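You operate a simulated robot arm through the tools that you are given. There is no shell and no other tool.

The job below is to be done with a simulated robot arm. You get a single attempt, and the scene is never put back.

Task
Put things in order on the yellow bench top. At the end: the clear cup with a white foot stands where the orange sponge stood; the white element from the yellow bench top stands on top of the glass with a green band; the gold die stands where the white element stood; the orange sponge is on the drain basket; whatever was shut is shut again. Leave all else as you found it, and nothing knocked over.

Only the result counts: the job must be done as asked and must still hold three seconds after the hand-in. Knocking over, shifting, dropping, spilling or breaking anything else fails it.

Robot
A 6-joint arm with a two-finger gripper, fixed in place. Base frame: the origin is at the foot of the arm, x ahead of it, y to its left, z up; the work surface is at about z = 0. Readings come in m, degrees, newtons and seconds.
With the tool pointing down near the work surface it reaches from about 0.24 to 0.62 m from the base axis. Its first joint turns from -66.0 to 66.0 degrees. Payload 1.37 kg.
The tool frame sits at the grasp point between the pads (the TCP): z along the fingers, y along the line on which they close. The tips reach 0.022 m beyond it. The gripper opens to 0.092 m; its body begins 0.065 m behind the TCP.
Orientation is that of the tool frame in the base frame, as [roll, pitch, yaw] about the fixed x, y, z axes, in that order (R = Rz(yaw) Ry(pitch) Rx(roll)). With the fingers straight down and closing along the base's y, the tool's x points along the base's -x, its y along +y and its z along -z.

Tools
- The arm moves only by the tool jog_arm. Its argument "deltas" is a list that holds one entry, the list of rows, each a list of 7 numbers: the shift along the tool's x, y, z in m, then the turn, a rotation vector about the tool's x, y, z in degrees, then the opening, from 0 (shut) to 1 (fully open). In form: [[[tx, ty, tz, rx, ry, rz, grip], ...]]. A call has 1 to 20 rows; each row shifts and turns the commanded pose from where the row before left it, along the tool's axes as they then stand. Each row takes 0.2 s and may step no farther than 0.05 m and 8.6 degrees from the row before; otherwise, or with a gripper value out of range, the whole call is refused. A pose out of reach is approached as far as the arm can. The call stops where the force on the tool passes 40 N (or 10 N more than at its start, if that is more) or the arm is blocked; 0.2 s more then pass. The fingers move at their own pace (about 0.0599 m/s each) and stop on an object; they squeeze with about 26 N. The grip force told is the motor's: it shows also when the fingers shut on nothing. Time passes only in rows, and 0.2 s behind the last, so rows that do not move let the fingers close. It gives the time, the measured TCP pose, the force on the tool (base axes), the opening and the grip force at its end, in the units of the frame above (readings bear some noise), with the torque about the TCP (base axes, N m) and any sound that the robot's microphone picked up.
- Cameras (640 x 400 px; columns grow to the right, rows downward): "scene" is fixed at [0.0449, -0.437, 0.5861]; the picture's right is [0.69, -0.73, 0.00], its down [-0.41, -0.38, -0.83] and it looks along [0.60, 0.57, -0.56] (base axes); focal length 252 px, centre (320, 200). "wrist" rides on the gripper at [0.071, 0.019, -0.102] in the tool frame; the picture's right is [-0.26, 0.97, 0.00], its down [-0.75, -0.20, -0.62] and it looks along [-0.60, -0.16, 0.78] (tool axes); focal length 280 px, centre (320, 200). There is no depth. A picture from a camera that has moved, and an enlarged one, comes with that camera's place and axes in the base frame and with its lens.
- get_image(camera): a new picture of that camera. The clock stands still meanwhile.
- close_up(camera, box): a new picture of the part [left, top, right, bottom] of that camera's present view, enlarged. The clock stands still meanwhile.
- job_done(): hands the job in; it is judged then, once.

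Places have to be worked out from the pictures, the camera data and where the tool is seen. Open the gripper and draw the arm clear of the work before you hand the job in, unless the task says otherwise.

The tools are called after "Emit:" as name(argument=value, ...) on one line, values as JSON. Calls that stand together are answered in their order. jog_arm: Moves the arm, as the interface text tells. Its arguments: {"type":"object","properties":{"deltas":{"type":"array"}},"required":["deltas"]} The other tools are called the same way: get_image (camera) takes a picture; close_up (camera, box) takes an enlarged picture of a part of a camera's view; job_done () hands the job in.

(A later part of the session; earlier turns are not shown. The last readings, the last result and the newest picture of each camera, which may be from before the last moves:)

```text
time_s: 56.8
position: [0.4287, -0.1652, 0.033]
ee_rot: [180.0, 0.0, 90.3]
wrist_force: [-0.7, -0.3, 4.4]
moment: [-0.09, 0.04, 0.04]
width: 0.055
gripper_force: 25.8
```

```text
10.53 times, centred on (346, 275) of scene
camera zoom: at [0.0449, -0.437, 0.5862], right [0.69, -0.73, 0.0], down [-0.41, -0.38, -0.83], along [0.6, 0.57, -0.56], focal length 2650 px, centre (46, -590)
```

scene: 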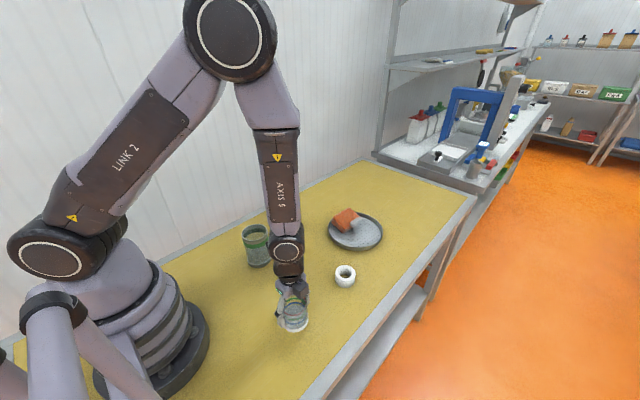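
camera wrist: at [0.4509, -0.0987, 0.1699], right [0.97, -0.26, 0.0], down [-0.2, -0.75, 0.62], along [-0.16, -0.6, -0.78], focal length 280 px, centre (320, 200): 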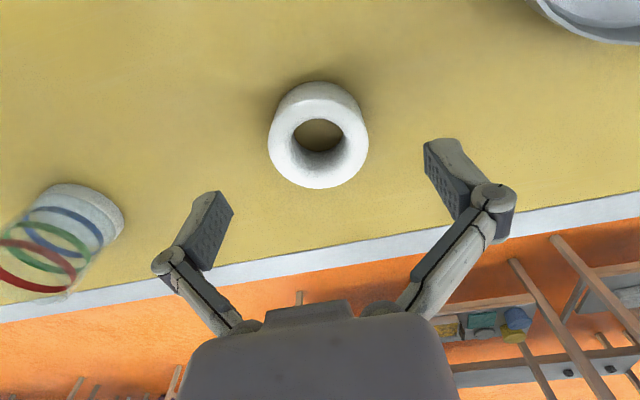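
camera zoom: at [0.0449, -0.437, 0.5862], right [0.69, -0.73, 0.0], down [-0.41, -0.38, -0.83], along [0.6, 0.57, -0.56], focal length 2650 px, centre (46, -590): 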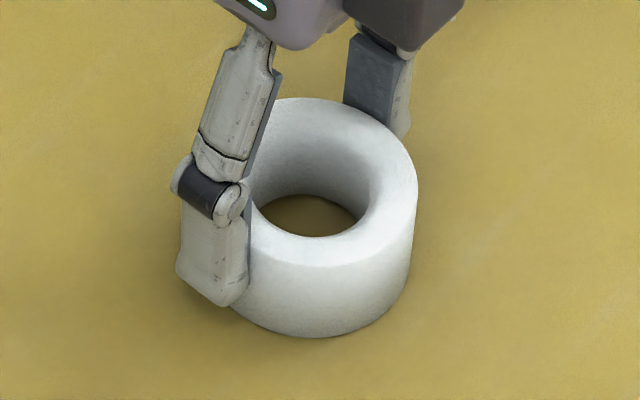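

The ring's outer diameter is 0.055 m, and it stood at about (0.429, -0.166). I'll lift it high and move to where the open glass shows beside the ring in the wrist view, to measure the glass mouth.

Emit:
jog_arm(deltas=[[[0, 0, -0.005, 0, 0, 0, 0.4], [0, 0, -0.015, 0, 0, 0, 0.4], [0, 0, -0.035, 0, 0, 0, 0.4], [0, 0, -0.04, 0, 0, 0, 0.4], [0, 0, -0.045, 0, 0, 0, 0.4], [0, 0, -0.045, 0, 0, 0, 0.4], [0, 0, -0.04, 0, 0, 0, 0.4], [0.044, 0, 0, 0, 0, 0, 0.4], [0.044, 0, 0, 0, 0, 0, 0.4], [0.044, 0, 0, 0, 0, 0, 0.4], [0.044, 0, 0, 0, 0, 0, 0.4], [0.044, 0, 0, 0, 0, 0, 0.4], [0.044, 0, 0, 0, 0, 0, 0.4], [0, 0, 0, 0, 0, 0, 0.4], [0, 0, 0, 0, 0, 0, 0.4]]])

Emit:
get_image(camera="wrist")

Emit:
get_image(camera="scene")

```text
time_s: 60.0
position: [0.4289, 0.0996, 0.2551]
ee_rot: [-180.0, 0.0, 90.2]
wrist_force: [0.9, -0.4, -0.5]
moment: [-0.01, -0.01, 0.0]
width: 0.055
gripper_force: 25.2
```

```text
taken
camera wrist: at [0.4491, 0.1694, 0.3586], right [0.97, -0.26, 0.0], down [-0.2, -0.75, 0.63], along [-0.16, -0.6, -0.78], focal length 280 px, centre (320, 200)
```

wrist: 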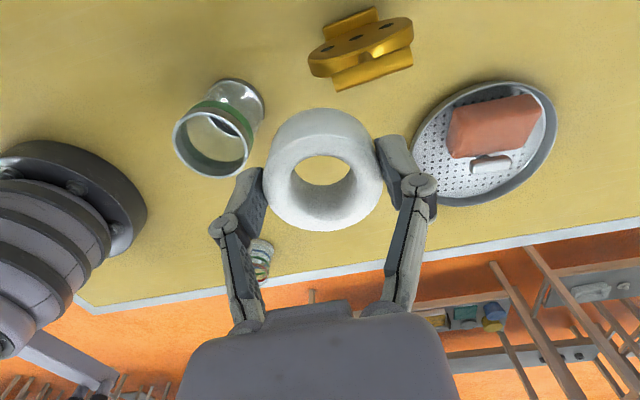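

```text
taken
```

scene: 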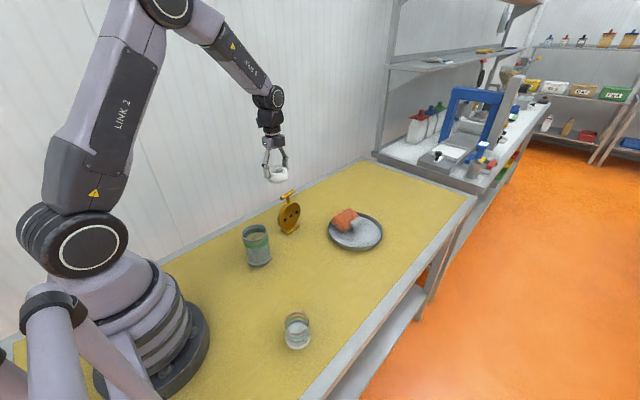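

The glass appears clearly at the left. I'll zoom in on it, on the die, and from the scene camera.

Emit:
close_up(camera="wrist", box=[165, 70, 275, 185])

Emit:
close_up(camera="wrist", box=[290, 0, 430, 95])

Emit:
close_up(camera="scene", box=[236, 218, 280, 272])

```text
3.48 times, centred on (220, 128) of wrist
camera zoom: at [0.4491, 0.1694, 0.3586], right [0.97, -0.26, 0.0], down [-0.2, -0.75, 0.63], along [-0.16, -0.6, -0.78], focal length 975 px, centre (668, 452)
```

zoom: 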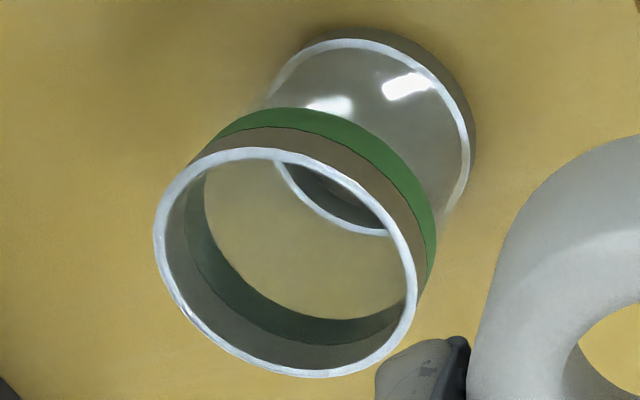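

```text
4.21 times, centred on (360, 48) of wrist
camera zoom: at [0.4491, 0.1694, 0.3586], right [0.97, -0.26, 0.0], down [-0.2, -0.75, 0.63], along [-0.16, -0.6, -0.78], focal length 1181 px, centre (152, 842)
```

zoom: 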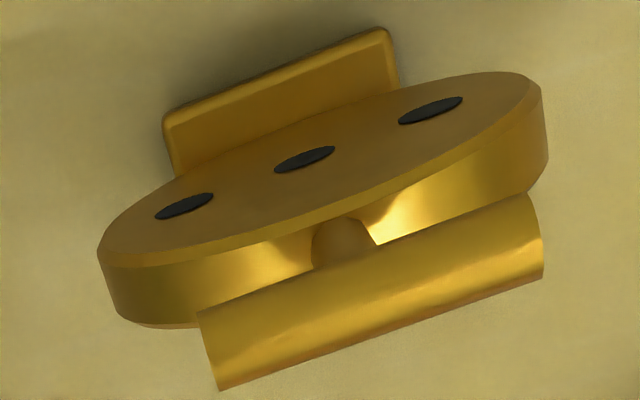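

```text
7.41 times, centred on (258, 245) of scene
camera zoom: at [0.0449, -0.437, 0.5861], right [0.69, -0.73, 0.0], down [-0.41, -0.38, -0.83], along [0.6, 0.57, -0.56], focal length 1865 px, centre (779, -133)
```

zoom: 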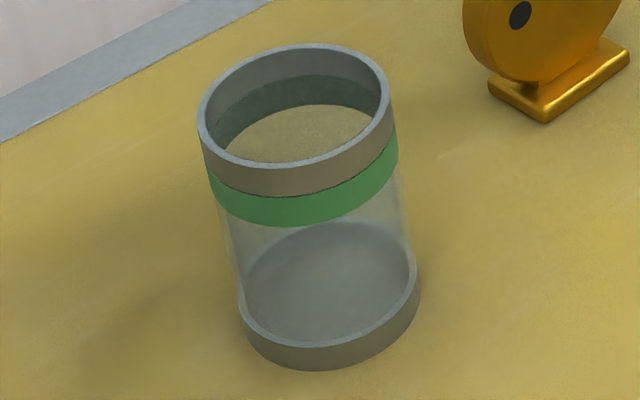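

Triangulating both cameras puts the glass mouth at about (0.309, 0.071), rim height about 0.108 m. The outer diameter is about 0.074 and the inner about 0.065, so it's wider than the ring. I'll carry the ring over it and check the alignment.

Emit:
jog_arm(deltas=[[[-0.0071, -0.03, 0, 0, 0, 0, 0.4], [-0.0071, -0.03, 0, 0, 0, 0, 0.4], [-0.0071, -0.03, 0, 0, 0, 0, 0.4], [-0.0071, -0.03, 0, 0, 0, 0, 0.4], [0, 0, 0.0275, 0, 0, 0, 0.4], [0, 0, 0.0275, 0, 0, 0, 0.4], [0, 0, 0, 0, 0, 0, 0.4], [0, 0, 0, 0, 0, 0, 0.4]]])

Emit:
get_image(camera="wrist")

Emit:
close_up(camera="scene", box=[215, 170, 315, 275])

```text
time_s: 61.8
position: [0.3096, 0.07, 0.1993]
ee_rot: [180.0, 0.1, 90.2]
wrist_force: [0.5, 0.8, -0.4]
moment: [0.02, -0.03, -0.03]
width: 0.0552
gripper_force: 25.9
```

```text
taken
camera wrist: at [0.3294, 0.1388, 0.3024], right [0.97, -0.26, 0.0], down [-0.2, -0.75, 0.63], along [-0.16, -0.6, -0.78], focal length 280 px, centre (320, 200)
```

wrist: 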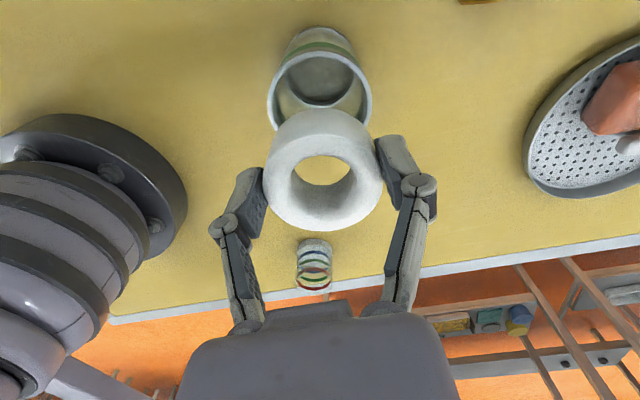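

```text
3.81 times, centred on (265, 222) of scene
camera zoom: at [0.0449, -0.437, 0.5861], right [0.69, -0.73, 0.0], down [-0.41, -0.38, -0.83], along [0.6, 0.57, -0.56], focal length 959 px, centre (530, 114)
```

zoom: 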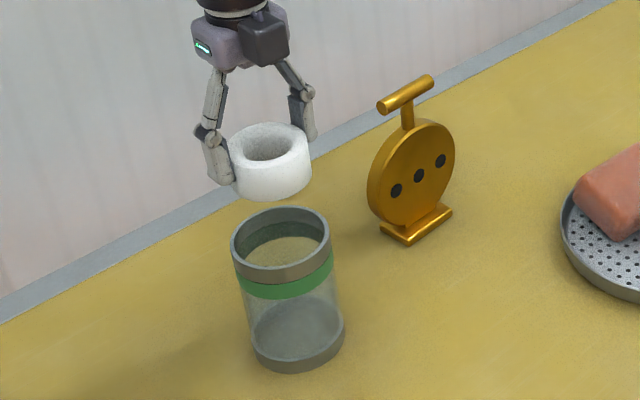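

Alignment looks close. I'll zoom in on the ring and glass together to compare their centres before lowering.

Emit:
close_up(camera="scene", box=[250, 195, 310, 232])

Emit:
close_up(camera="scene", box=[240, 218, 310, 262])

Emit:
close_up(camera="wrist", box=[240, 20, 400, 240])

```text
10.67 times, centred on (280, 214) of scene
camera zoom: at [0.0449, -0.437, 0.5861], right [0.69, -0.73, 0.0], down [-0.41, -0.38, -0.83], along [0.6, 0.57, -0.56], focal length 2685 px, centre (747, 56)
```

zoom: 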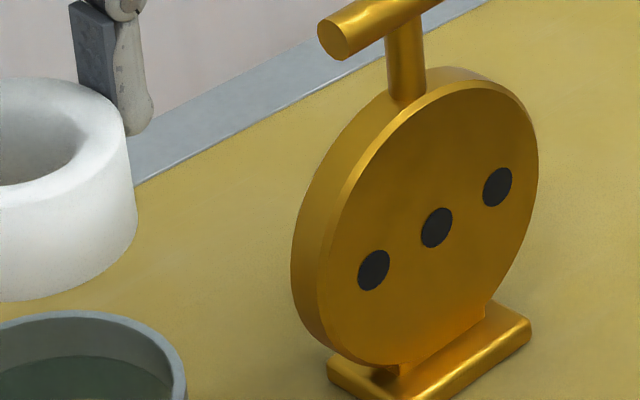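

```text
9.09 times, centred on (275, 240) of scene
camera zoom: at [0.0449, -0.437, 0.5861], right [0.69, -0.73, 0.0], down [-0.41, -0.38, -0.83], along [0.6, 0.57, -0.56], focal length 2289 px, centre (729, -164)
```

zoom: 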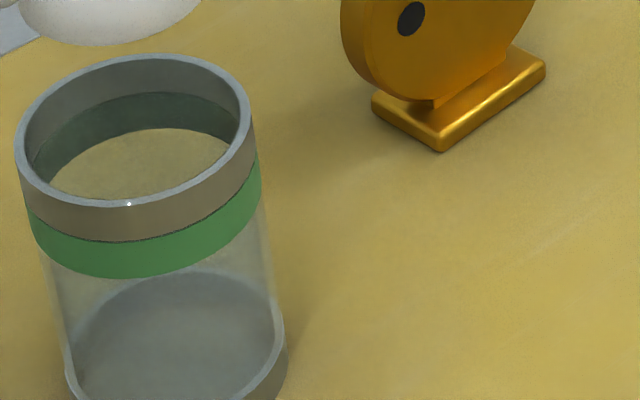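

```text
1.82 times, centred on (320, 130) of wrist
camera zoom: at [0.3294, 0.1388, 0.3024], right [0.97, -0.26, 0.0], down [-0.2, -0.75, 0.63], along [-0.16, -0.6, -0.78], focal length 510 px, centre (320, 327)
```

zoom: 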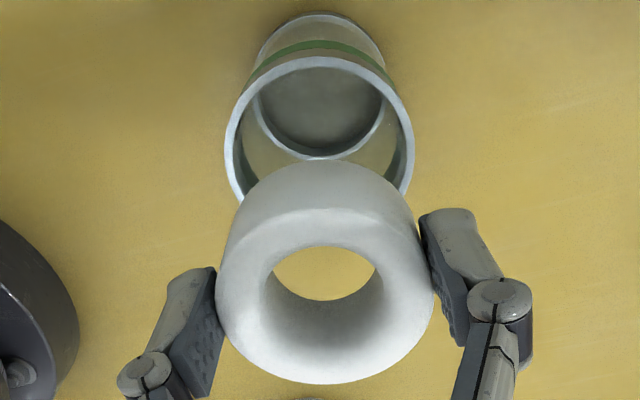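

The wrist views agree that the glass mouth is directly below the ring, to within about 2 mm. I'll lower to just above the rim and look again.

Emit:
jog_arm(deltas=[[[0.0015, 0, 0.02, 0, 0, 0, 0.4], [0, 0, 0.015, 0, 0, 0, 0.4], [0, 0, 0.01, 0, 0, 0, 0.4], [0, 0, 0, 0, 0, 0, 0.4], [0, 0, 0, 0, 0, 0, 0.4]]])

Emit:
close_up(camera="wrist", box=[220, 60, 420, 240])

Emit:
close_up(camera="scene", box=[225, 190, 295, 270])

```text
time_s: 63.0
position: [0.3085, 0.0725, 0.1575]
ee_rot: [179.9, 0.0, 90.2]
wrist_force: [-0.4, 0.6, -1.5]
moment: [0.03, -0.02, -0.01]
width: 0.055
gripper_force: 25.5
```

```text
2.22 times, centred on (320, 150) of wrist
camera zoom: at [0.328, 0.1417, 0.259], right [0.97, -0.26, 0.0], down [-0.2, -0.75, 0.62], along [-0.16, -0.6, -0.78], focal length 623 px, centre (320, 311)
```

zoom: 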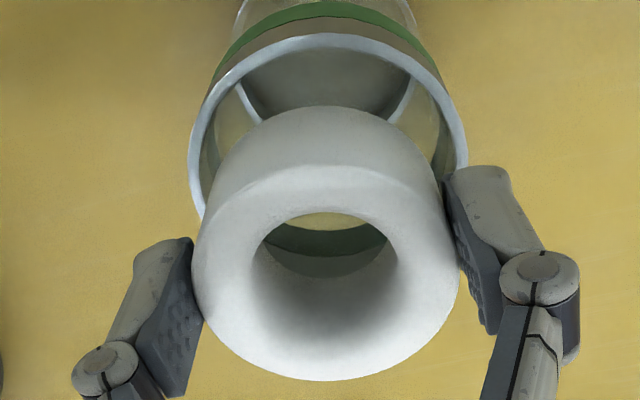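

```text
5.00 times, centred on (260, 230) of scene
camera zoom: at [0.0449, -0.437, 0.5861], right [0.69, -0.73, 0.0], down [-0.41, -0.38, -0.83], along [0.6, 0.57, -0.56], focal length 1259 px, centre (620, 50)
```

zoom: 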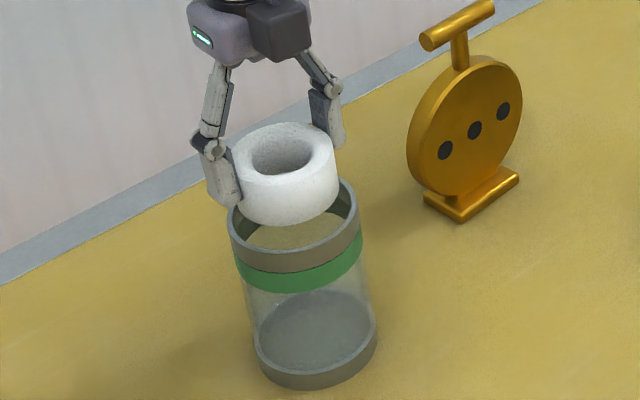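

The ring is centred over the mouth. I'll lower in 2–3 mm steps and watch for contact at rim height to find out whether anything closes the mouth.

Emit:
jog_arm(deltas=[[[0, 0, 0.008, 0, 0, 0, 0.4], [0, 0, 0.004, 0, 0, 0, 0.4], [0, 0, 0.002, 0, 0, 0, 0.4], [0, 0, 0.002, 0, 0, 0, 0.4], [0, 0, 0, 0, 0, 0, 0.4]]])

Emit:
close_up(camera="scene", box=[225, 190, 295, 270])

```text
time_s: 64.2
position: [0.3074, 0.0716, 0.1402]
ee_rot: [-179.9, 0.0, 90.2]
wrist_force: [-3.0, -1.4, 19.2]
moment: [-0.11, 0.09, 0.02]
width: 0.0553
gripper_force: 26.0
```

```text
5.00 times, centred on (260, 230) of scene
camera zoom: at [0.0448, -0.437, 0.5861], right [0.69, -0.73, 0.0], down [-0.41, -0.38, -0.83], along [0.6, 0.57, -0.56], focal length 1259 px, centre (620, 50)
```

zoom: 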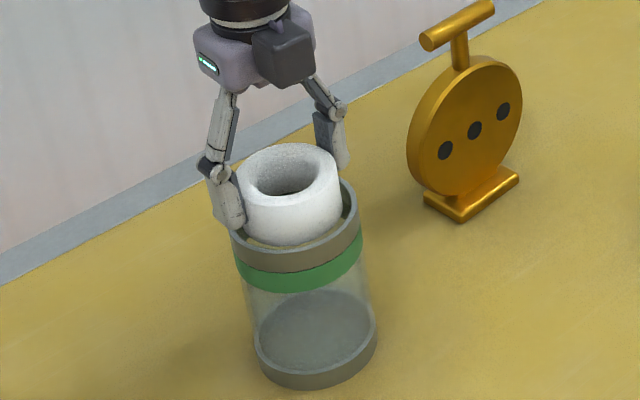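

Contact came exactly at rim height, with 19 N upward and the pressure centre near the ring's middle, while the ring is centred with about 5 mm clearance all round. So the mouth does carry it rather than letting it drop in. Before releasing, I'll verify with a second touch shifted 3 mm in +x and +y.

Emit:
jog_arm(deltas=[[[0, 0, -0.005, 0, 0, 0, 0.4], [0.003, 0.003, 0, 0, 0, 0, 0.4], [0, 0, 0, 0, 0, 0, 0.4], [0, 0, 0.002, 0, 0, 0, 0.4], [0, 0, 0.002, 0, 0, 0, 0.4], [0, 0, 0.001, 0, 0, 0, 0.4], [0, 0, 0, 0, 0, 0, 0.4]]])

Emit:
close_up(camera="wrist", box=[220, 60, 420, 240])

Emit:
close_up(camera="scene", box=[236, 218, 280, 272])

```text
time_s: 65.8
position: [0.3121, 0.0739, 0.1414]
ee_rot: [179.8, 0.0, 90.2]
wrist_force: [-0.8, -4.6, 18.8]
moment: [-0.28, 0.04, 0.08]
width: 0.055
gripper_force: 25.5
```

```text
2.22 times, centred on (320, 150) of wrist
camera zoom: at [0.3308, 0.1436, 0.2434], right [0.97, -0.26, 0.0], down [-0.2, -0.75, 0.62], along [-0.16, -0.6, -0.78], focal length 623 px, centre (320, 311)
```

zoom: 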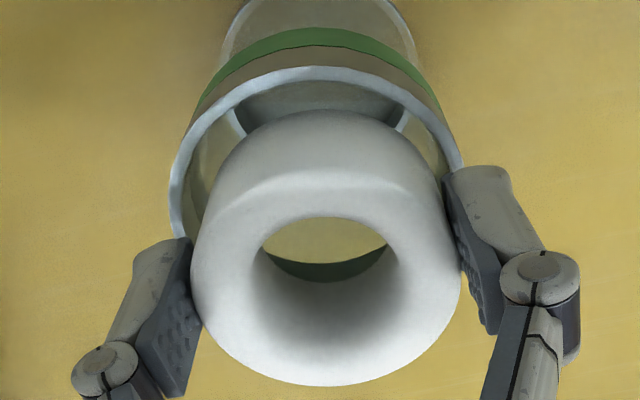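

```text
7.41 times, centred on (258, 245) of scene
camera zoom: at [0.0448, -0.437, 0.5861], right [0.69, -0.73, 0.0], down [-0.41, -0.38, -0.83], along [0.6, 0.57, -0.56], focal length 1865 px, centre (779, -133)
```

zoom: 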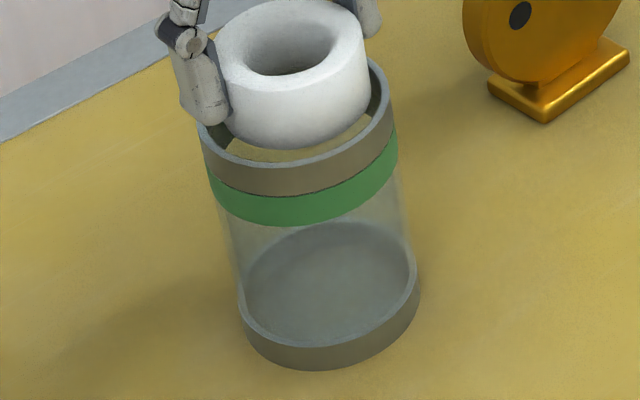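

Contact again came at the same height with the pressure centre near the ring's middle. The rim's apparent size also fits the rim plane lying at the ring's bottom, so the mouth acts as a closed support. I'll go back to the centred position, touch down lightly and release.

Emit:
jog_arm(deltas=[[[0, 0, -0.005, 0, 0, 0, 0.4], [-0.004, -0.0025, 0, 0, 0, 0, 0.4], [0, 0, 0, 0, 0, 0, 0.4], [0, 0, 0.002, 0, 0, 0, 0.4], [0, 0, 0.0015, 0, 0, 0, 0.4], [0, 0, 0, 0, 0, 0, 0.4]]])

Emit:
close_up(camera="scene", box=[236, 210, 290, 272])

Emit:
close_up(camera="wrist", box=[220, 60, 420, 240])

```text
time_s: 67.2
position: [0.3096, 0.0716, 0.1421]
ee_rot: [-179.9, 0.0, 90.2]
wrist_force: [-0.6, 0.0, -0.4]
moment: [0.02, -0.04, 0.01]
width: 0.055
gripper_force: 26.2
```

```text
6.45 times, centred on (263, 241) of scene
camera zoom: at [0.0449, -0.437, 0.5861], right [0.69, -0.73, 0.0], down [-0.41, -0.38, -0.83], along [0.6, 0.57, -0.56], focal length 1624 px, centre (688, -64)
```

zoom: 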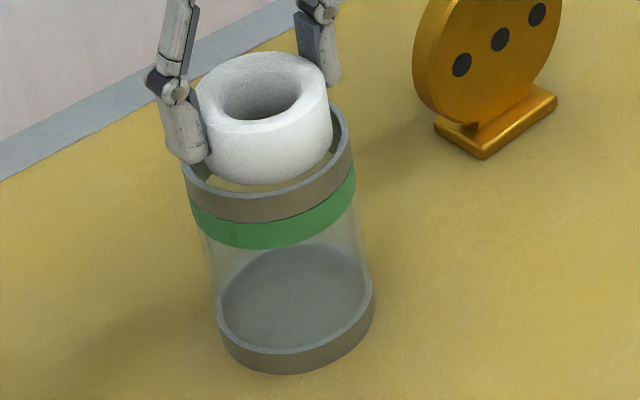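

```text
2.22 times, centred on (320, 150) of wrist
camera zoom: at [0.3289, 0.1401, 0.2452], right [0.97, -0.26, 0.0], down [-0.2, -0.75, 0.62], along [-0.16, -0.6, -0.78], focal length 623 px, centre (320, 311)
```

zoom: 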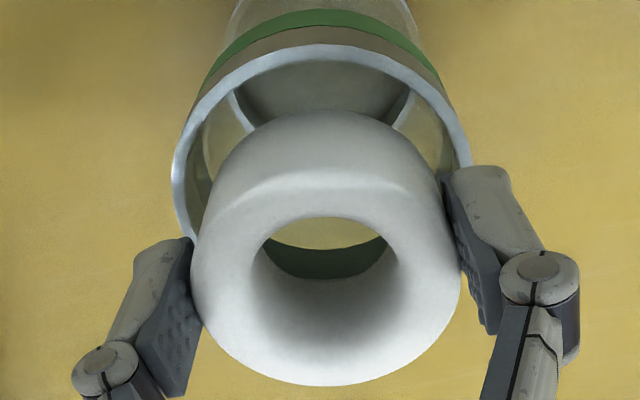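

The ring is now centred to about 1 mm in both axes and not yet touching. I'll lower 1 mm at a time to find contact.

Emit:
jog_arm(deltas=[[[0, 0, 0.001, 0, 0, 0, 0.4], [0, 0, 0.001, 0, 0, 0, 0.4], [0, 0, 0, 0, 0, 0, 0.4]]])

```text
time_s: 68.0
position: [0.3093, 0.0699, 0.1402]
ee_rot: [-179.9, -0.1, 90.3]
wrist_force: [-3.2, -2.9, 18.8]
moment: [-0.08, 0.09, 0.07]
width: 0.0553
gripper_force: 25.8
```

There is 19 N of contact with the pressure centre exactly in the middle. To be sure it's the ring bottom and not the fingertips on the rim, I'll zoom in on the fingertip and rim area.

Emit:
close_up(camera="scene", box=[244, 214, 284, 246])

Emit:
close_up(camera="wrist", box=[250, 60, 330, 200])

Emit:
close_up(camera="wrist", box=[340, 60, 480, 200])

```text
12.50 times, centred on (264, 230) of scene
camera zoom: at [0.0448, -0.437, 0.5861], right [0.69, -0.73, 0.0], down [-0.41, -0.38, -0.83], along [0.6, 0.57, -0.56], focal length 3147 px, centre (1020, -175)
```

zoom: 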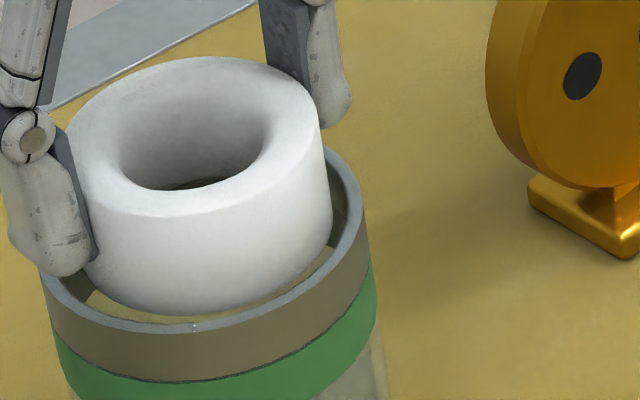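

```text
2.86 times, centred on (290, 130) of wrist
camera zoom: at [0.3287, 0.1401, 0.2429], right [0.97, -0.26, 0.0], down [-0.2, -0.75, 0.62], along [-0.16, -0.6, -0.78], focal length 801 px, centre (406, 400)
```

zoom: 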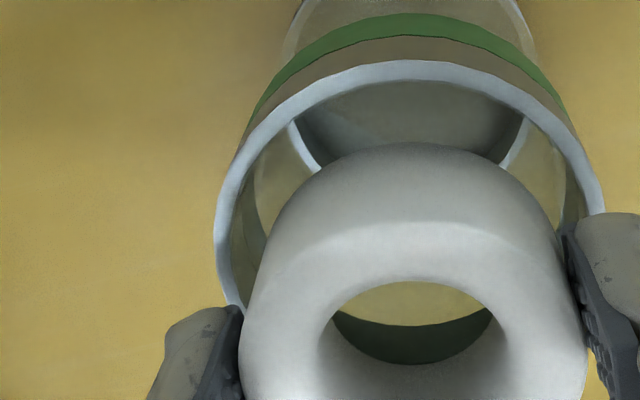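

```text
2.86 times, centred on (410, 130) of wrist
camera zoom: at [0.3287, 0.1401, 0.2429], right [0.97, -0.26, 0.0], down [-0.2, -0.75, 0.62], along [-0.16, -0.6, -0.78], focal length 801 px, centre (63, 400)
```

zoom: 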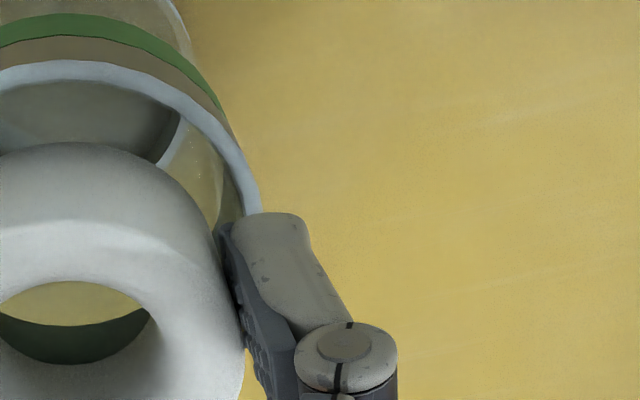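

The fingertips are about 1 cm above the rim, so the ring bottom itself is what's resting on the glass. I'll unload 1 mm and open just a little first, to see whether the ring stays.

Emit:
jog_arm(deltas=[[[0, 0, -0.001, 0, 0, 0, 0.4], [0, 0, 0, 0, 0, 0, 0.4], [0, 0, 0, 0, 0, 0, 0.62], [0, 0, 0, 0, 0, 0, 0.64], [0, 0, 0, 0, 0, 0, 0.66]]])

Emit:
close_up(camera="scene", box=[244, 214, 284, 246])

Emit:
close_up(camera="wrist", box=[220, 60, 420, 240])

```text
time_s: 69.2
position: [0.3092, 0.0706, 0.1407]
ee_rot: [180.0, 0.0, 90.2]
wrist_force: [0.8, 0.3, 0.8]
moment: [0.0, 0.01, -0.02]
width: 0.0607
gripper_force: 0.0
```

```text
12.50 times, centred on (264, 230) of scene
camera zoom: at [0.0449, -0.437, 0.5861], right [0.69, -0.73, 0.0], down [-0.41, -0.38, -0.83], along [0.6, 0.57, -0.56], focal length 3147 px, centre (1020, -175)
```

zoom: 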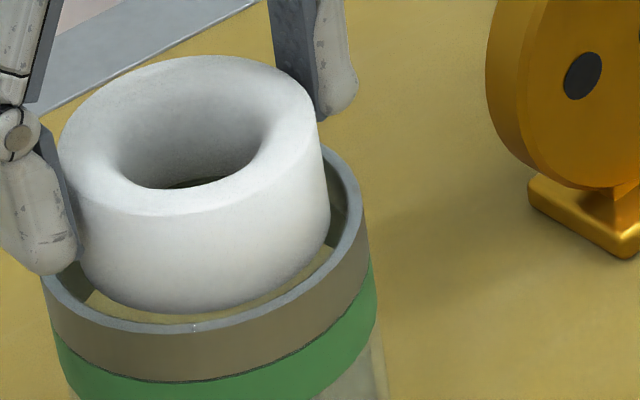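

```text
2.22 times, centred on (320, 150) of wrist
camera zoom: at [0.3286, 0.1407, 0.2435], right [0.97, -0.26, 0.0], down [-0.2, -0.75, 0.62], along [-0.16, -0.6, -0.78], focal length 623 px, centre (320, 311)
```

zoom: 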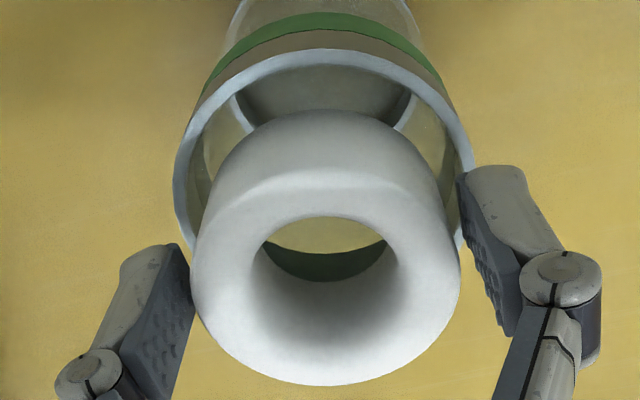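

The ring stays level with the fingers off it. I'll open fully and rise straight up.

Emit:
jog_arm(deltas=[[[0, 0, 0, 0, 0, 0, 0.75], [0, 0, 0, 0, 0, 0, 0.9], [0, 0, 0, 0, 0, 0, 0.9], [0, 0, -0.01, 0, 0, 0, 0.9], [0, 0, -0.03, 0, 0, 0, 0.9], [0, 0, -0.04, 0, 0, 0, 0.9], [0, 0, -0.04, 0, 0, 0, 1], [0, 0, 0, 0, 0, 0, 1]]])

Emit:
get_image(camera="wrist")

Emit:
close_up(camera="scene", box=[230, 200, 310, 275])

```text
time_s: 71.0
position: [0.3095, 0.0712, 0.2619]
ee_rot: [-179.9, 0.0, 90.3]
wrist_force: [-0.2, -0.2, -1.0]
moment: [0.0, 0.0, 0.0]
width: 0.0922
gripper_force: 0.1
```

```text
taken
camera wrist: at [0.3292, 0.1408, 0.365], right [0.97, -0.26, 0.0], down [-0.2, -0.75, 0.63], along [-0.16, -0.6, -0.78], focal length 280 px, centre (320, 200)
```

wrist: 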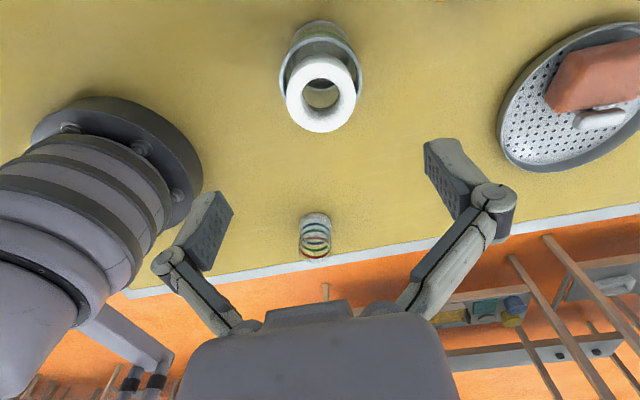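

```text
5.33 times, centred on (270, 238) of scene
camera zoom: at [0.0449, -0.437, 0.5861], right [0.69, -0.73, 0.0], down [-0.41, -0.38, -0.83], along [0.6, 0.57, -0.56], focal length 1343 px, centre (587, 0)
```

zoom: 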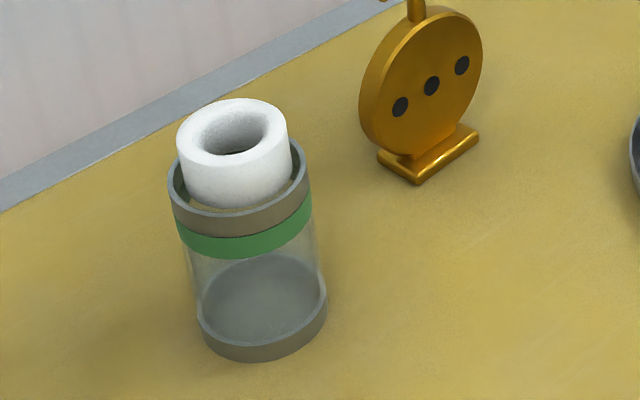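

The white ring stands on top of the glass. Next is the die at about (0.468, 0.110), with its bar turned about 4° from the x axis. I'll rotate the hand about 94° so the fingers close across its thickness.

Emit:
jog_arm(deltas=[[[0, 0, 0, 0, 0, -7.84, 1], [0, 0, 0, 0, 0, -7.84, 1], [0, 0, 0, 0, 0, -7.84, 1], [0, 0, 0, 0, 0, -7.84, 1], [0, 0, 0, 0, 0, -7.84, 1], [0, 0, 0, 0, 0, -7.84, 1], [0, 0, 0, 0, 0, -7.84, 1], [0, 0, 0, 0, 0, -7.84, 1], [0, 0, 0, 0, 0, -7.84, 1], [0, 0, 0, 0, 0, -7.84, 1], [0, 0, 0, 0, 0, -7.84, 1], [0, 0, 0, 0, 0, -7.84, 1], [0, 0, 0, 0, 0, 0, 1]]])

Emit:
get_image(camera="wrist")

```text
time_s: 73.8
position: [0.3095, 0.0701, 0.2623]
ee_rot: [-179.9, 0.0, -175.6]
wrist_force: [-0.3, 0.1, 0.4]
moment: [0.0, 0.0, 0.03]
width: 0.0917
gripper_force: 0.0
```

```text
taken
camera wrist: at [0.2374, 0.083, 0.3643], right [0.19, 0.98, 0.0], down [0.77, -0.15, 0.63], along [0.61, -0.12, -0.78], focal length 280 px, centre (320, 200)
```

wrist: 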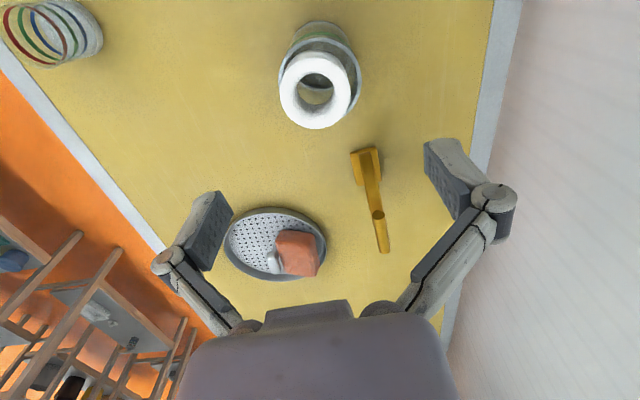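

The rotation is done and the die is visible ahead. I'll zoom in on it to refine its position and yaw.

Emit:
close_up(camera="wrist", box=[310, 135, 450, 265])

Emit:
close_up(camera="scene", box=[262, 180, 322, 240])

```text
3.08 times, centred on (380, 200) of wrist
camera zoom: at [0.2374, 0.083, 0.3643], right [0.19, 0.98, 0.0], down [0.77, -0.15, 0.63], along [0.61, -0.12, -0.78], focal length 863 px, centre (135, 200)
```

zoom: 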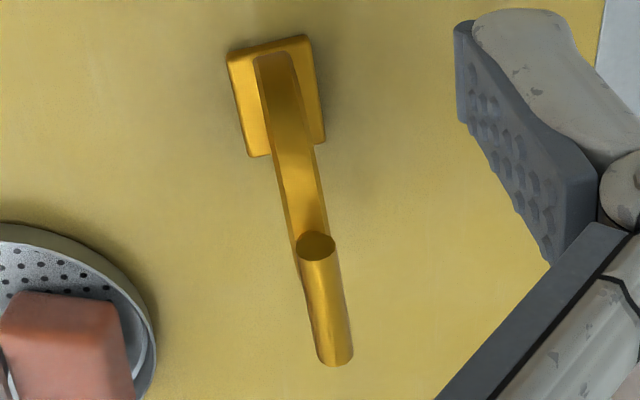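

```text
6.67 times, centred on (292, 210) of scene
camera zoom: at [0.0449, -0.437, 0.5861], right [0.69, -0.73, 0.0], down [-0.41, -0.38, -0.83], along [0.6, 0.57, -0.56], focal length 1678 px, centre (507, 133)
```

zoom: 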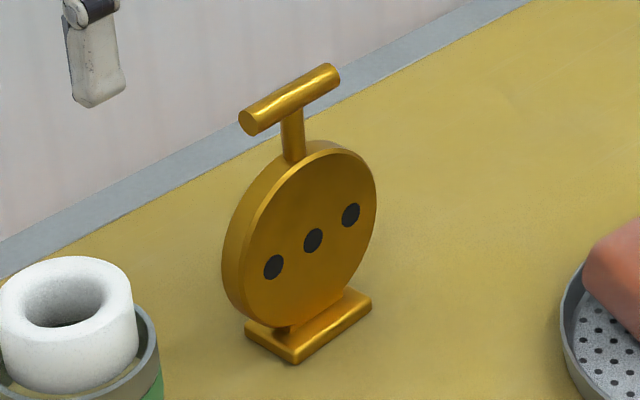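

The die centre is at about (0.466, 0.1105), yaw about 4.5°, thickness about 0.018 m, and its foot is about 0.06 by 0.038 m. I'll move above it and look.

Emit:
jog_arm(deltas=[[[-0.0398, 0.0071, 0, 0, 0, 0, 1], [-0.0398, 0.0071, 0, 0, 0, 0, 1], [-0.0398, 0.0071, 0, 0, 0, 0, 1], [-0.0397, 0.007, 0, 0, 0, 0, 1], [0, 0, 0.03, 0, 0, 0, 1], [0, 0, 0, 0, 0, 0, 1], [0, 0, 0, 0, 0, 0, 1]]])

Emit:
get_image(camera="wrist")

Emit:
close_up(camera="scene", box=[250, 150, 340, 240])

```text
time_s: 75.4
position: [0.4648, 0.1126, 0.2334]
ee_rot: [179.9, 0.0, -175.8]
wrist_force: [0.3, 0.1, 0.0]
moment: [-0.02, 0.04, -0.05]
width: 0.0922
gripper_force: 0.0
```

```text
taken
camera wrist: at [0.3946, 0.1256, 0.3349], right [0.19, 0.98, 0.0], down [0.77, -0.15, 0.62], along [0.61, -0.12, -0.78], focal length 280 px, centre (320, 200)
```

wrist: 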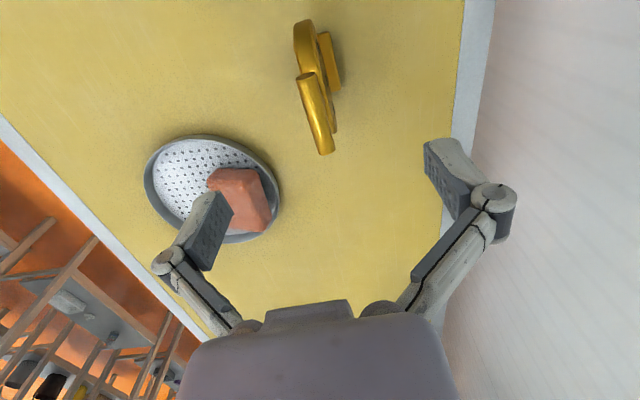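

```text
4.44 times, centred on (295, 195) of scene
camera zoom: at [0.0449, -0.437, 0.5861], right [0.69, -0.73, 0.0], down [-0.41, -0.38, -0.83], along [0.6, 0.57, -0.56], focal length 1119 px, centre (431, 222)
```

zoom: 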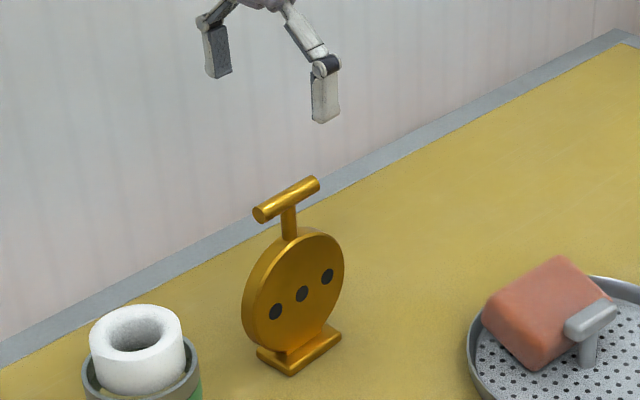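

The die's bar is about 3 mm to the -y side of the hand axis. I'll correct for that, lower to z≈0.165 and recheck the centring.

Emit:
jog_arm(deltas=[[[0, -0.003, 0.03, 0, 0, 0, 1], [0, 0, 0.025, 0, 0, 0, 1], [0, 0, 0.013, 0, 0, 0, 1], [0, 0, 0, 0, 0, 0, 1], [0, 0, 0, 0, 0, 0, 1]]])

Emit:
close_up(camera="wrist", box=[200, 20, 480, 220])

Emit:
close_up(camera="scene", box=[250, 150, 340, 240])

```text
time_s: 76.6
position: [0.4663, 0.1081, 0.1654]
ee_rot: [-179.9, 0.1, -175.7]
wrist_force: [-0.4, -0.5, -0.5]
moment: [0.04, -0.02, 0.04]
width: 0.0921
gripper_force: 0.1
```

```text
2.00 times, centred on (340, 120) of wrist
camera zoom: at [0.395, 0.1217, 0.2677], right [0.19, 0.98, 0.0], down [0.77, -0.15, 0.62], along [0.61, -0.12, -0.78], focal length 561 px, centre (280, 360)
```

zoom: 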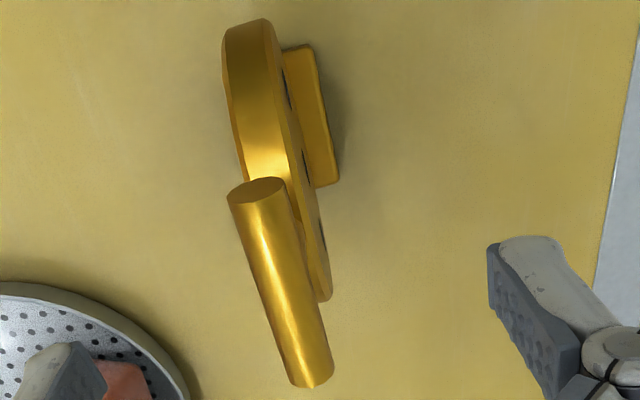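

```text
4.44 times, centred on (295, 195) of scene
camera zoom: at [0.0449, -0.437, 0.5861], right [0.69, -0.73, 0.0], down [-0.41, -0.38, -0.83], along [0.6, 0.57, -0.56], focal length 1119 px, centre (431, 222)
```

zoom: 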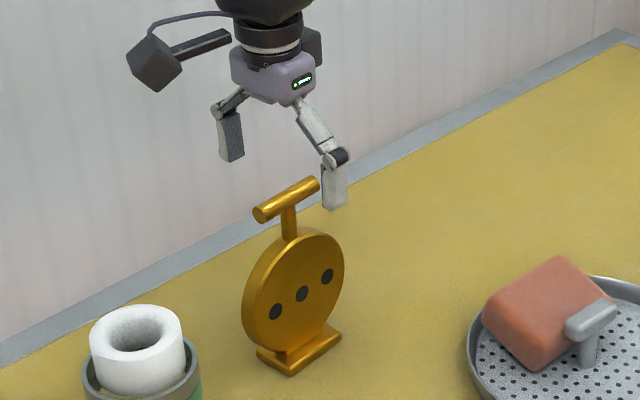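

The bar is now about 1.5 mm to the +y side of the hand axis. I'll correct that and lower to z≈0.105 so the pads straddle the upper disc.

Emit:
jog_arm(deltas=[[[0, 0.0013, 0.02, 0, 0, 0, 1], [0, 0, 0.02, 0, 0, 0, 1], [0, 0, 0.015, 0, 0, 0, 1], [0, 0, 0.005, 0, 0, 0, 1], [0, 0, 0, 0, 0, 0, 1], [0, 0, 0, 0, 0, 0, 1]]])

Emit:
get_image(camera="wrist")

Emit:
close_up(camera="scene", box=[250, 150, 340, 240])

```text
time_s: 78.0
position: [0.4647, 0.1097, 0.1033]
ee_rot: [-180.0, 0.0, -175.7]
wrist_force: [0.5, 0.1, 0.2]
moment: [-0.01, 0.05, -0.02]
width: 0.0921
gripper_force: 0.0
```

```text
taken
camera wrist: at [0.3941, 0.122, 0.2062], right [0.19, 0.98, 0.0], down [0.77, -0.15, 0.63], along [0.61, -0.12, -0.78], focal length 280 px, centre (320, 200)
```

wrist: 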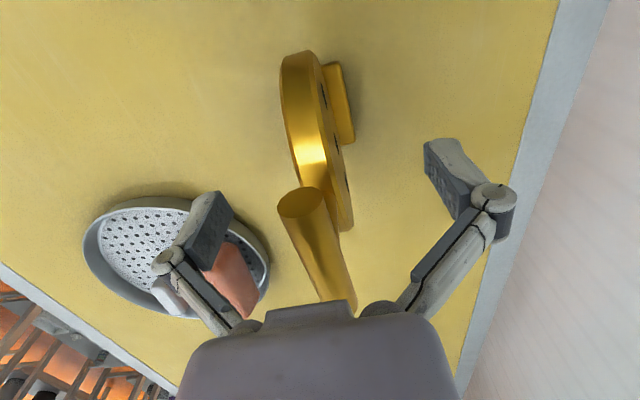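

```text
4.44 times, centred on (295, 195) of scene
camera zoom: at [0.0449, -0.437, 0.5861], right [0.69, -0.73, 0.0], down [-0.41, -0.38, -0.83], along [0.6, 0.57, -0.56], focal length 1119 px, centre (431, 222)
```

zoom: 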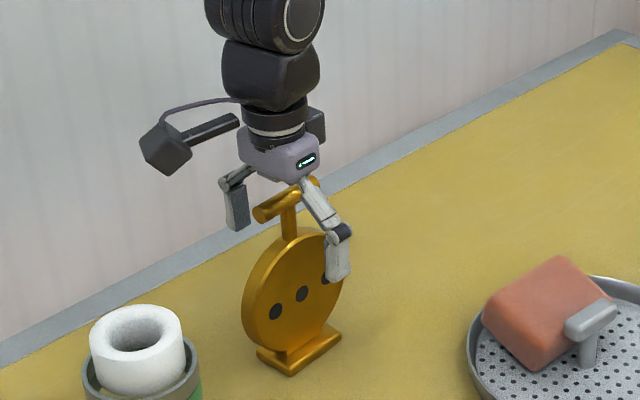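

No contact, and the fingers straddle the upper disc. I'll close part way first and check that the gaps are even.

Emit:
jog_arm(deltas=[[[0, 0, 0, 0, 0, 0, 0.7], [0, 0, 0, 0, 0, 0, 0.5], [0, 0, 0, 0, 0, 0, 0.35], [0, 0, 0, 0, 0, 0, 0.35], [0, 0, 0, 0, 0, 0, 0.35]]])

Emit:
close_up(camera="wrist", box=[240, 100, 400, 260])

Emit:
close_up(camera="scene", box=[265, 180, 325, 240])

```text
time_s: 79.2
position: [0.4664, 0.109, 0.105]
ee_rot: [179.9, 0.1, -175.7]
wrist_force: [0.9, 0.0, 0.0]
moment: [0.01, 0.03, -0.01]
width: 0.032
gripper_force: 0.0
```

```text
2.50 times, centred on (320, 180) of wrist
camera zoom: at [0.3941, 0.122, 0.2063], right [0.19, 0.98, 0.0], down [0.77, -0.15, 0.63], along [0.61, -0.12, -0.78], focal length 701 px, centre (320, 250)
```

zoom: 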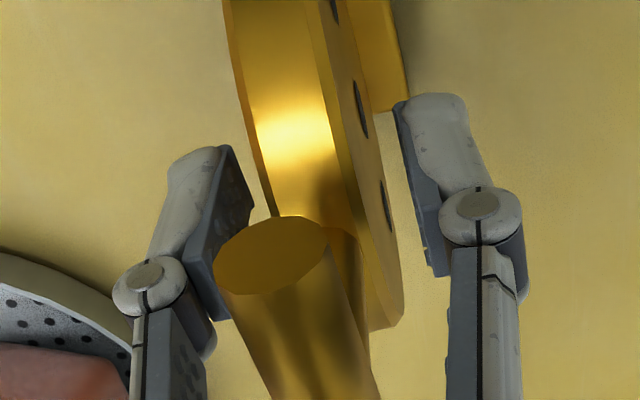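

```text
6.67 times, centred on (295, 210) of scene
camera zoom: at [0.0449, -0.437, 0.5861], right [0.69, -0.73, 0.0], down [-0.41, -0.38, -0.83], along [0.6, 0.57, -0.56], focal length 1678 px, centre (487, 133)
```

zoom: 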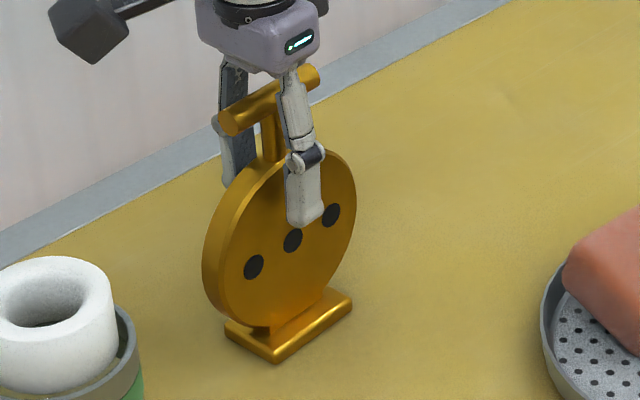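

The gaps look even: the disc's top edge runs about 278–365 px around the 320 px axis. I'll close firmly.

Emit:
jog_arm(deltas=[[[0, 0, 0, 0, 0, 0, 0.28], [0, 0, 0, 0, 0, 0, 0.22], [0, 0, 0, 0, 0, 0, 0.15], [0, 0, 0, 0, 0, 0, 0.05], [0, 0, 0, 0, 0, 0, 0.05]]])

Emit:
close_up(camera="scene", box=[265, 180, 325, 240])

```text
time_s: 80.4
position: [0.4651, 0.1091, 0.1046]
ee_rot: [-180.0, -0.1, -175.8]
wrist_force: [-0.6, 2.3, 0.4]
moment: [0.03, -0.01, -0.01]
width: 0.0158
gripper_force: 26.0
```

```text
6.67 times, centred on (295, 210) of scene
camera zoom: at [0.0449, -0.437, 0.5861], right [0.69, -0.73, 0.0], down [-0.41, -0.38, -0.83], along [0.6, 0.57, -0.56], focal length 1678 px, centre (487, 133)
```

zoom: 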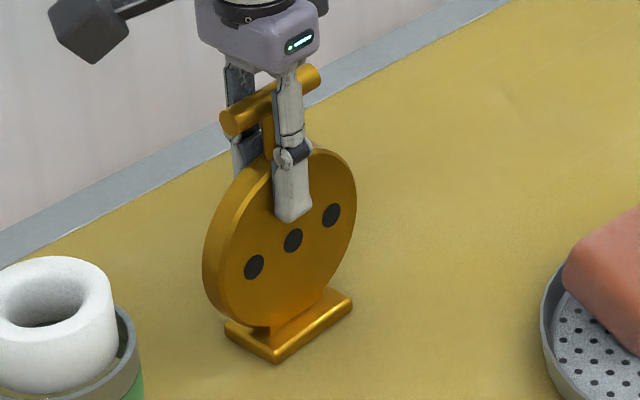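

The die is gripped at 0.016 m. I'll lift it slowly a little and check that it hangs straight.

Emit:
jog_arm(deltas=[[[0, 0, -0.003, 0, 0, 0, 0.05], [0, 0, -0.007, 0, 0, 0, 0.05], [0, 0, -0.01, 0, 0, 0, 0.05], [0, 0, -0.008, 0, 0, 0, 0.05], [0, 0, -0.002, 0, 0, 0, 0.05], [0, 0, 0, 0, 0, 0, 0.05]]])

Emit:
close_up(camera="scene", box=[250, 160, 340, 240])

```text
time_s: 81.8
position: [0.4656, 0.1084, 0.1337]
ee_rot: [-180.0, 0.0, -175.7]
wrist_force: [-0.2, 0.7, -4.6]
moment: [-0.01, 0.04, -0.01]
width: 0.0159
gripper_force: 26.6
```

```text
5.00 times, centred on (295, 200) of scene
camera zoom: at [0.0449, -0.437, 0.5861], right [0.69, -0.73, 0.0], down [-0.41, -0.38, -0.83], along [0.6, 0.57, -0.56], focal length 1259 px, centre (445, 200)
```

zoom: 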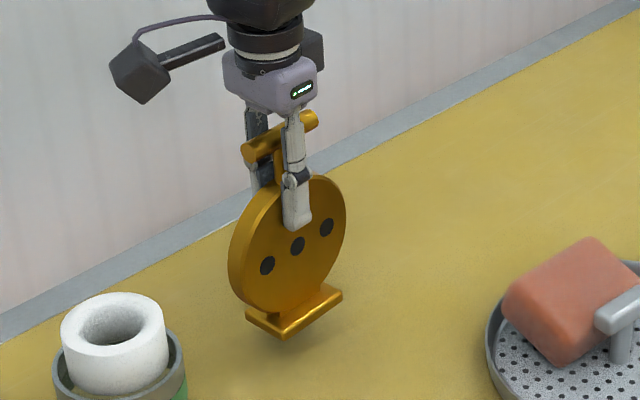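

It hangs straight with a weight of about 4.6 N. I'll lift to z≈0.195 and carry it smoothly to above the ring's old place at (0.429, -0.166).

Emit:
jog_arm(deltas=[[[0, 0, -0.01, 0, 0, 0, 0.05], [0, 0, -0.02, 0, 0, 0, 0.05], [0, 0, -0.02, 0, 0, 0, 0.05], [0, 0, -0.01, 0, 0, 0, 0.05], [0.00087, -0.00408, 0, 0, 0, 0, 0.05], [0.00175, -0.00815, 0, 0, 0, 0, 0.05], [0.00292, -0.01359, 0, 0, 0, 0, 0.05], [0.00379, -0.01767, 0, 0, 0, 0, 0.05], [0.00466, -0.02174, 0, 0, 0, 0, 0.05], [0.00525, -0.02446, 0, 0, 0, 0, 0.05], [0.00554, -0.02582, 0, 0, 0, 0, 0.05], [0.00554, -0.02582, 0, 0, 0, 0, 0.05], [0.00525, -0.02446, 0, 0, 0, 0, 0.05], [0.00466, -0.02174, 0, 0, 0, 0, 0.05], [0.00437, -0.02039, 0, 0, 0, 0, 0.05], [0.00408, -0.01903, 0, 0, 0, 0, 0.05], [0.0035, -0.01631, 0, 0, 0, 0, 0.05], [0.00292, -0.01359, 0, 0, 0, 0, 0.05], [0.00204, -0.00951, 0, 0, 0, 0, 0.05], [0.00117, -0.00544, 0, 0, 0, 0, 0.05]]])

Emit:
jog_arm(deltas=[[[0, 0, 0, 0, 0, 0, 0.05], [0, 0, 0, 0, 0, 0, 0.05]]])

Emit:
get_image(camera="scene")

Emit:
get_image(camera="wrist")

```text
time_s: 86.0
position: [0.4264, -0.1664, 0.1943]
ee_rot: [-180.0, -0.1, -175.6]
wrist_force: [0.0, -0.2, -5.4]
moment: [-0.02, 0.03, 0.03]
width: 0.0158
gripper_force: 25.7
```

```text
time_s: 86.6
position: [0.4266, -0.1676, 0.1954]
ee_rot: [-180.0, 0.0, -175.7]
wrist_force: [-0.9, 0.5, -5.4]
moment: [-0.01, 0.02, -0.03]
width: 0.016
gripper_force: 25.8
```

```text
taken
```

scene: 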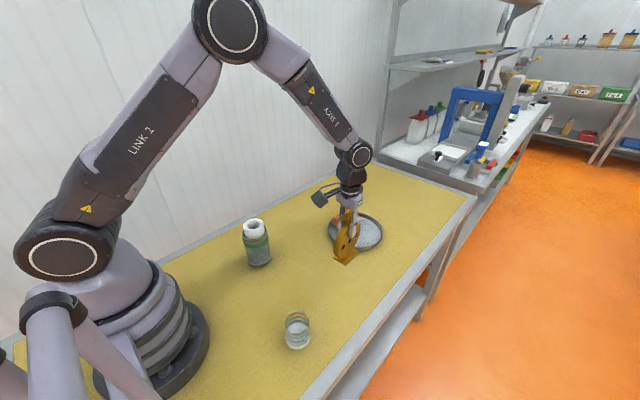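

```text
taken
camera wrist: at [0.355, -0.1537, 0.2965], right [0.19, 0.98, 0.0], down [0.77, -0.15, 0.62], along [0.61, -0.12, -0.78], focal length 280 px, centre (320, 200)
```

wrist: 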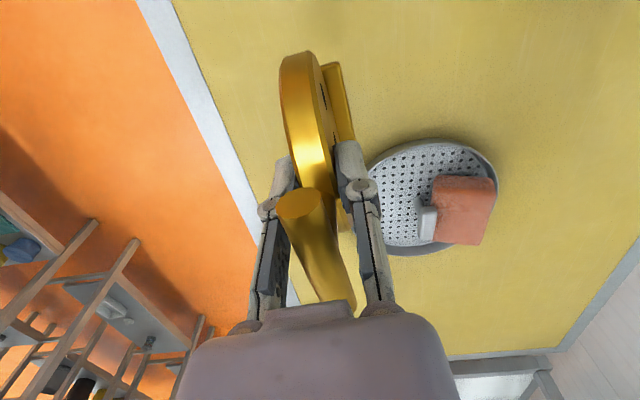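

The die is above its target, upright. I'll adjust 1.5 mm in x and lower to just above the table.

Emit:
jog_arm(deltas=[[[-0.0015, 0, 0.005, 0, 0, 0, 0.05], [0, 0, 0.012, 0, 0, 0, 0.05], [0, 0, 0.018, 0, 0, 0, 0.05], [0, 0, 0.018, 0, 0, 0, 0.05], [0, 0, 0.014, 0, 0, 0, 0.05], [0, 0, 0.01, 0, 0, 0, 0.05], [0, 0, 0.006, 0, 0, 0, 0.05], [0, 0, 0.003, 0, 0, 0, 0.05], [0, 0, 0, 0, 0, 0, 0.05], [0, 0, 0, 0, 0, 0, 0.05]]])

Emit:
close_up(camera="scene", box=[300, 210, 400, 300])

```text
time_s: 88.8
position: [0.4296, -0.1656, 0.1095]
ee_rot: [180.0, 0.1, -175.7]
wrist_force: [0.8, -0.1, -5.6]
moment: [0.0, 0.01, -0.03]
width: 0.016
gripper_force: 26.3
```

```text
4.44 times, centred on (350, 255) of scene
camera zoom: at [0.0449, -0.437, 0.5861], right [0.69, -0.73, 0.0], down [-0.41, -0.38, -0.83], along [0.6, 0.57, -0.56], focal length 1119 px, centre (187, -44)
```

zoom: 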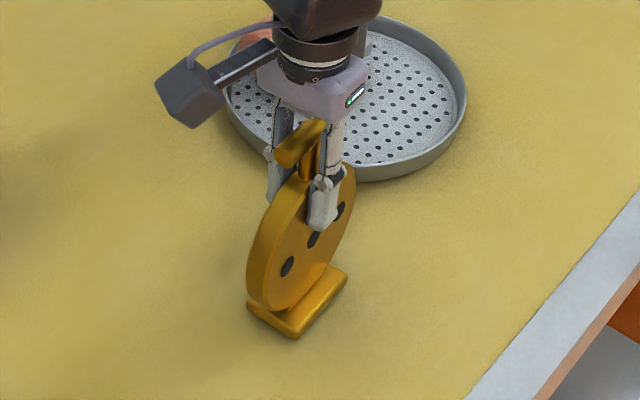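

The foot is right over the ring's old footprint, about 5 mm above the table. I'll lower in 1 mm steps until contact.

Emit:
jog_arm(deltas=[[[0, 0, 0.0015, 0, 0, 0, 0.05], [0, 0, 0.001, 0, 0, 0, 0.05], [0, 0, 0.001, 0, 0, 0, 0.05], [0, 0, 0.001, 0, 0, 0, 0.05], [0, 0, 0, 0, 0, 0, 0.05]]])

```text
time_s: 90.0
position: [0.4289, -0.1657, 0.1032]
ee_rot: [-180.0, 0.1, -175.7]
wrist_force: [0.8, 2.6, 4.5]
moment: [0.11, 0.25, -0.08]
width: 0.0158
gripper_force: 25.6
```

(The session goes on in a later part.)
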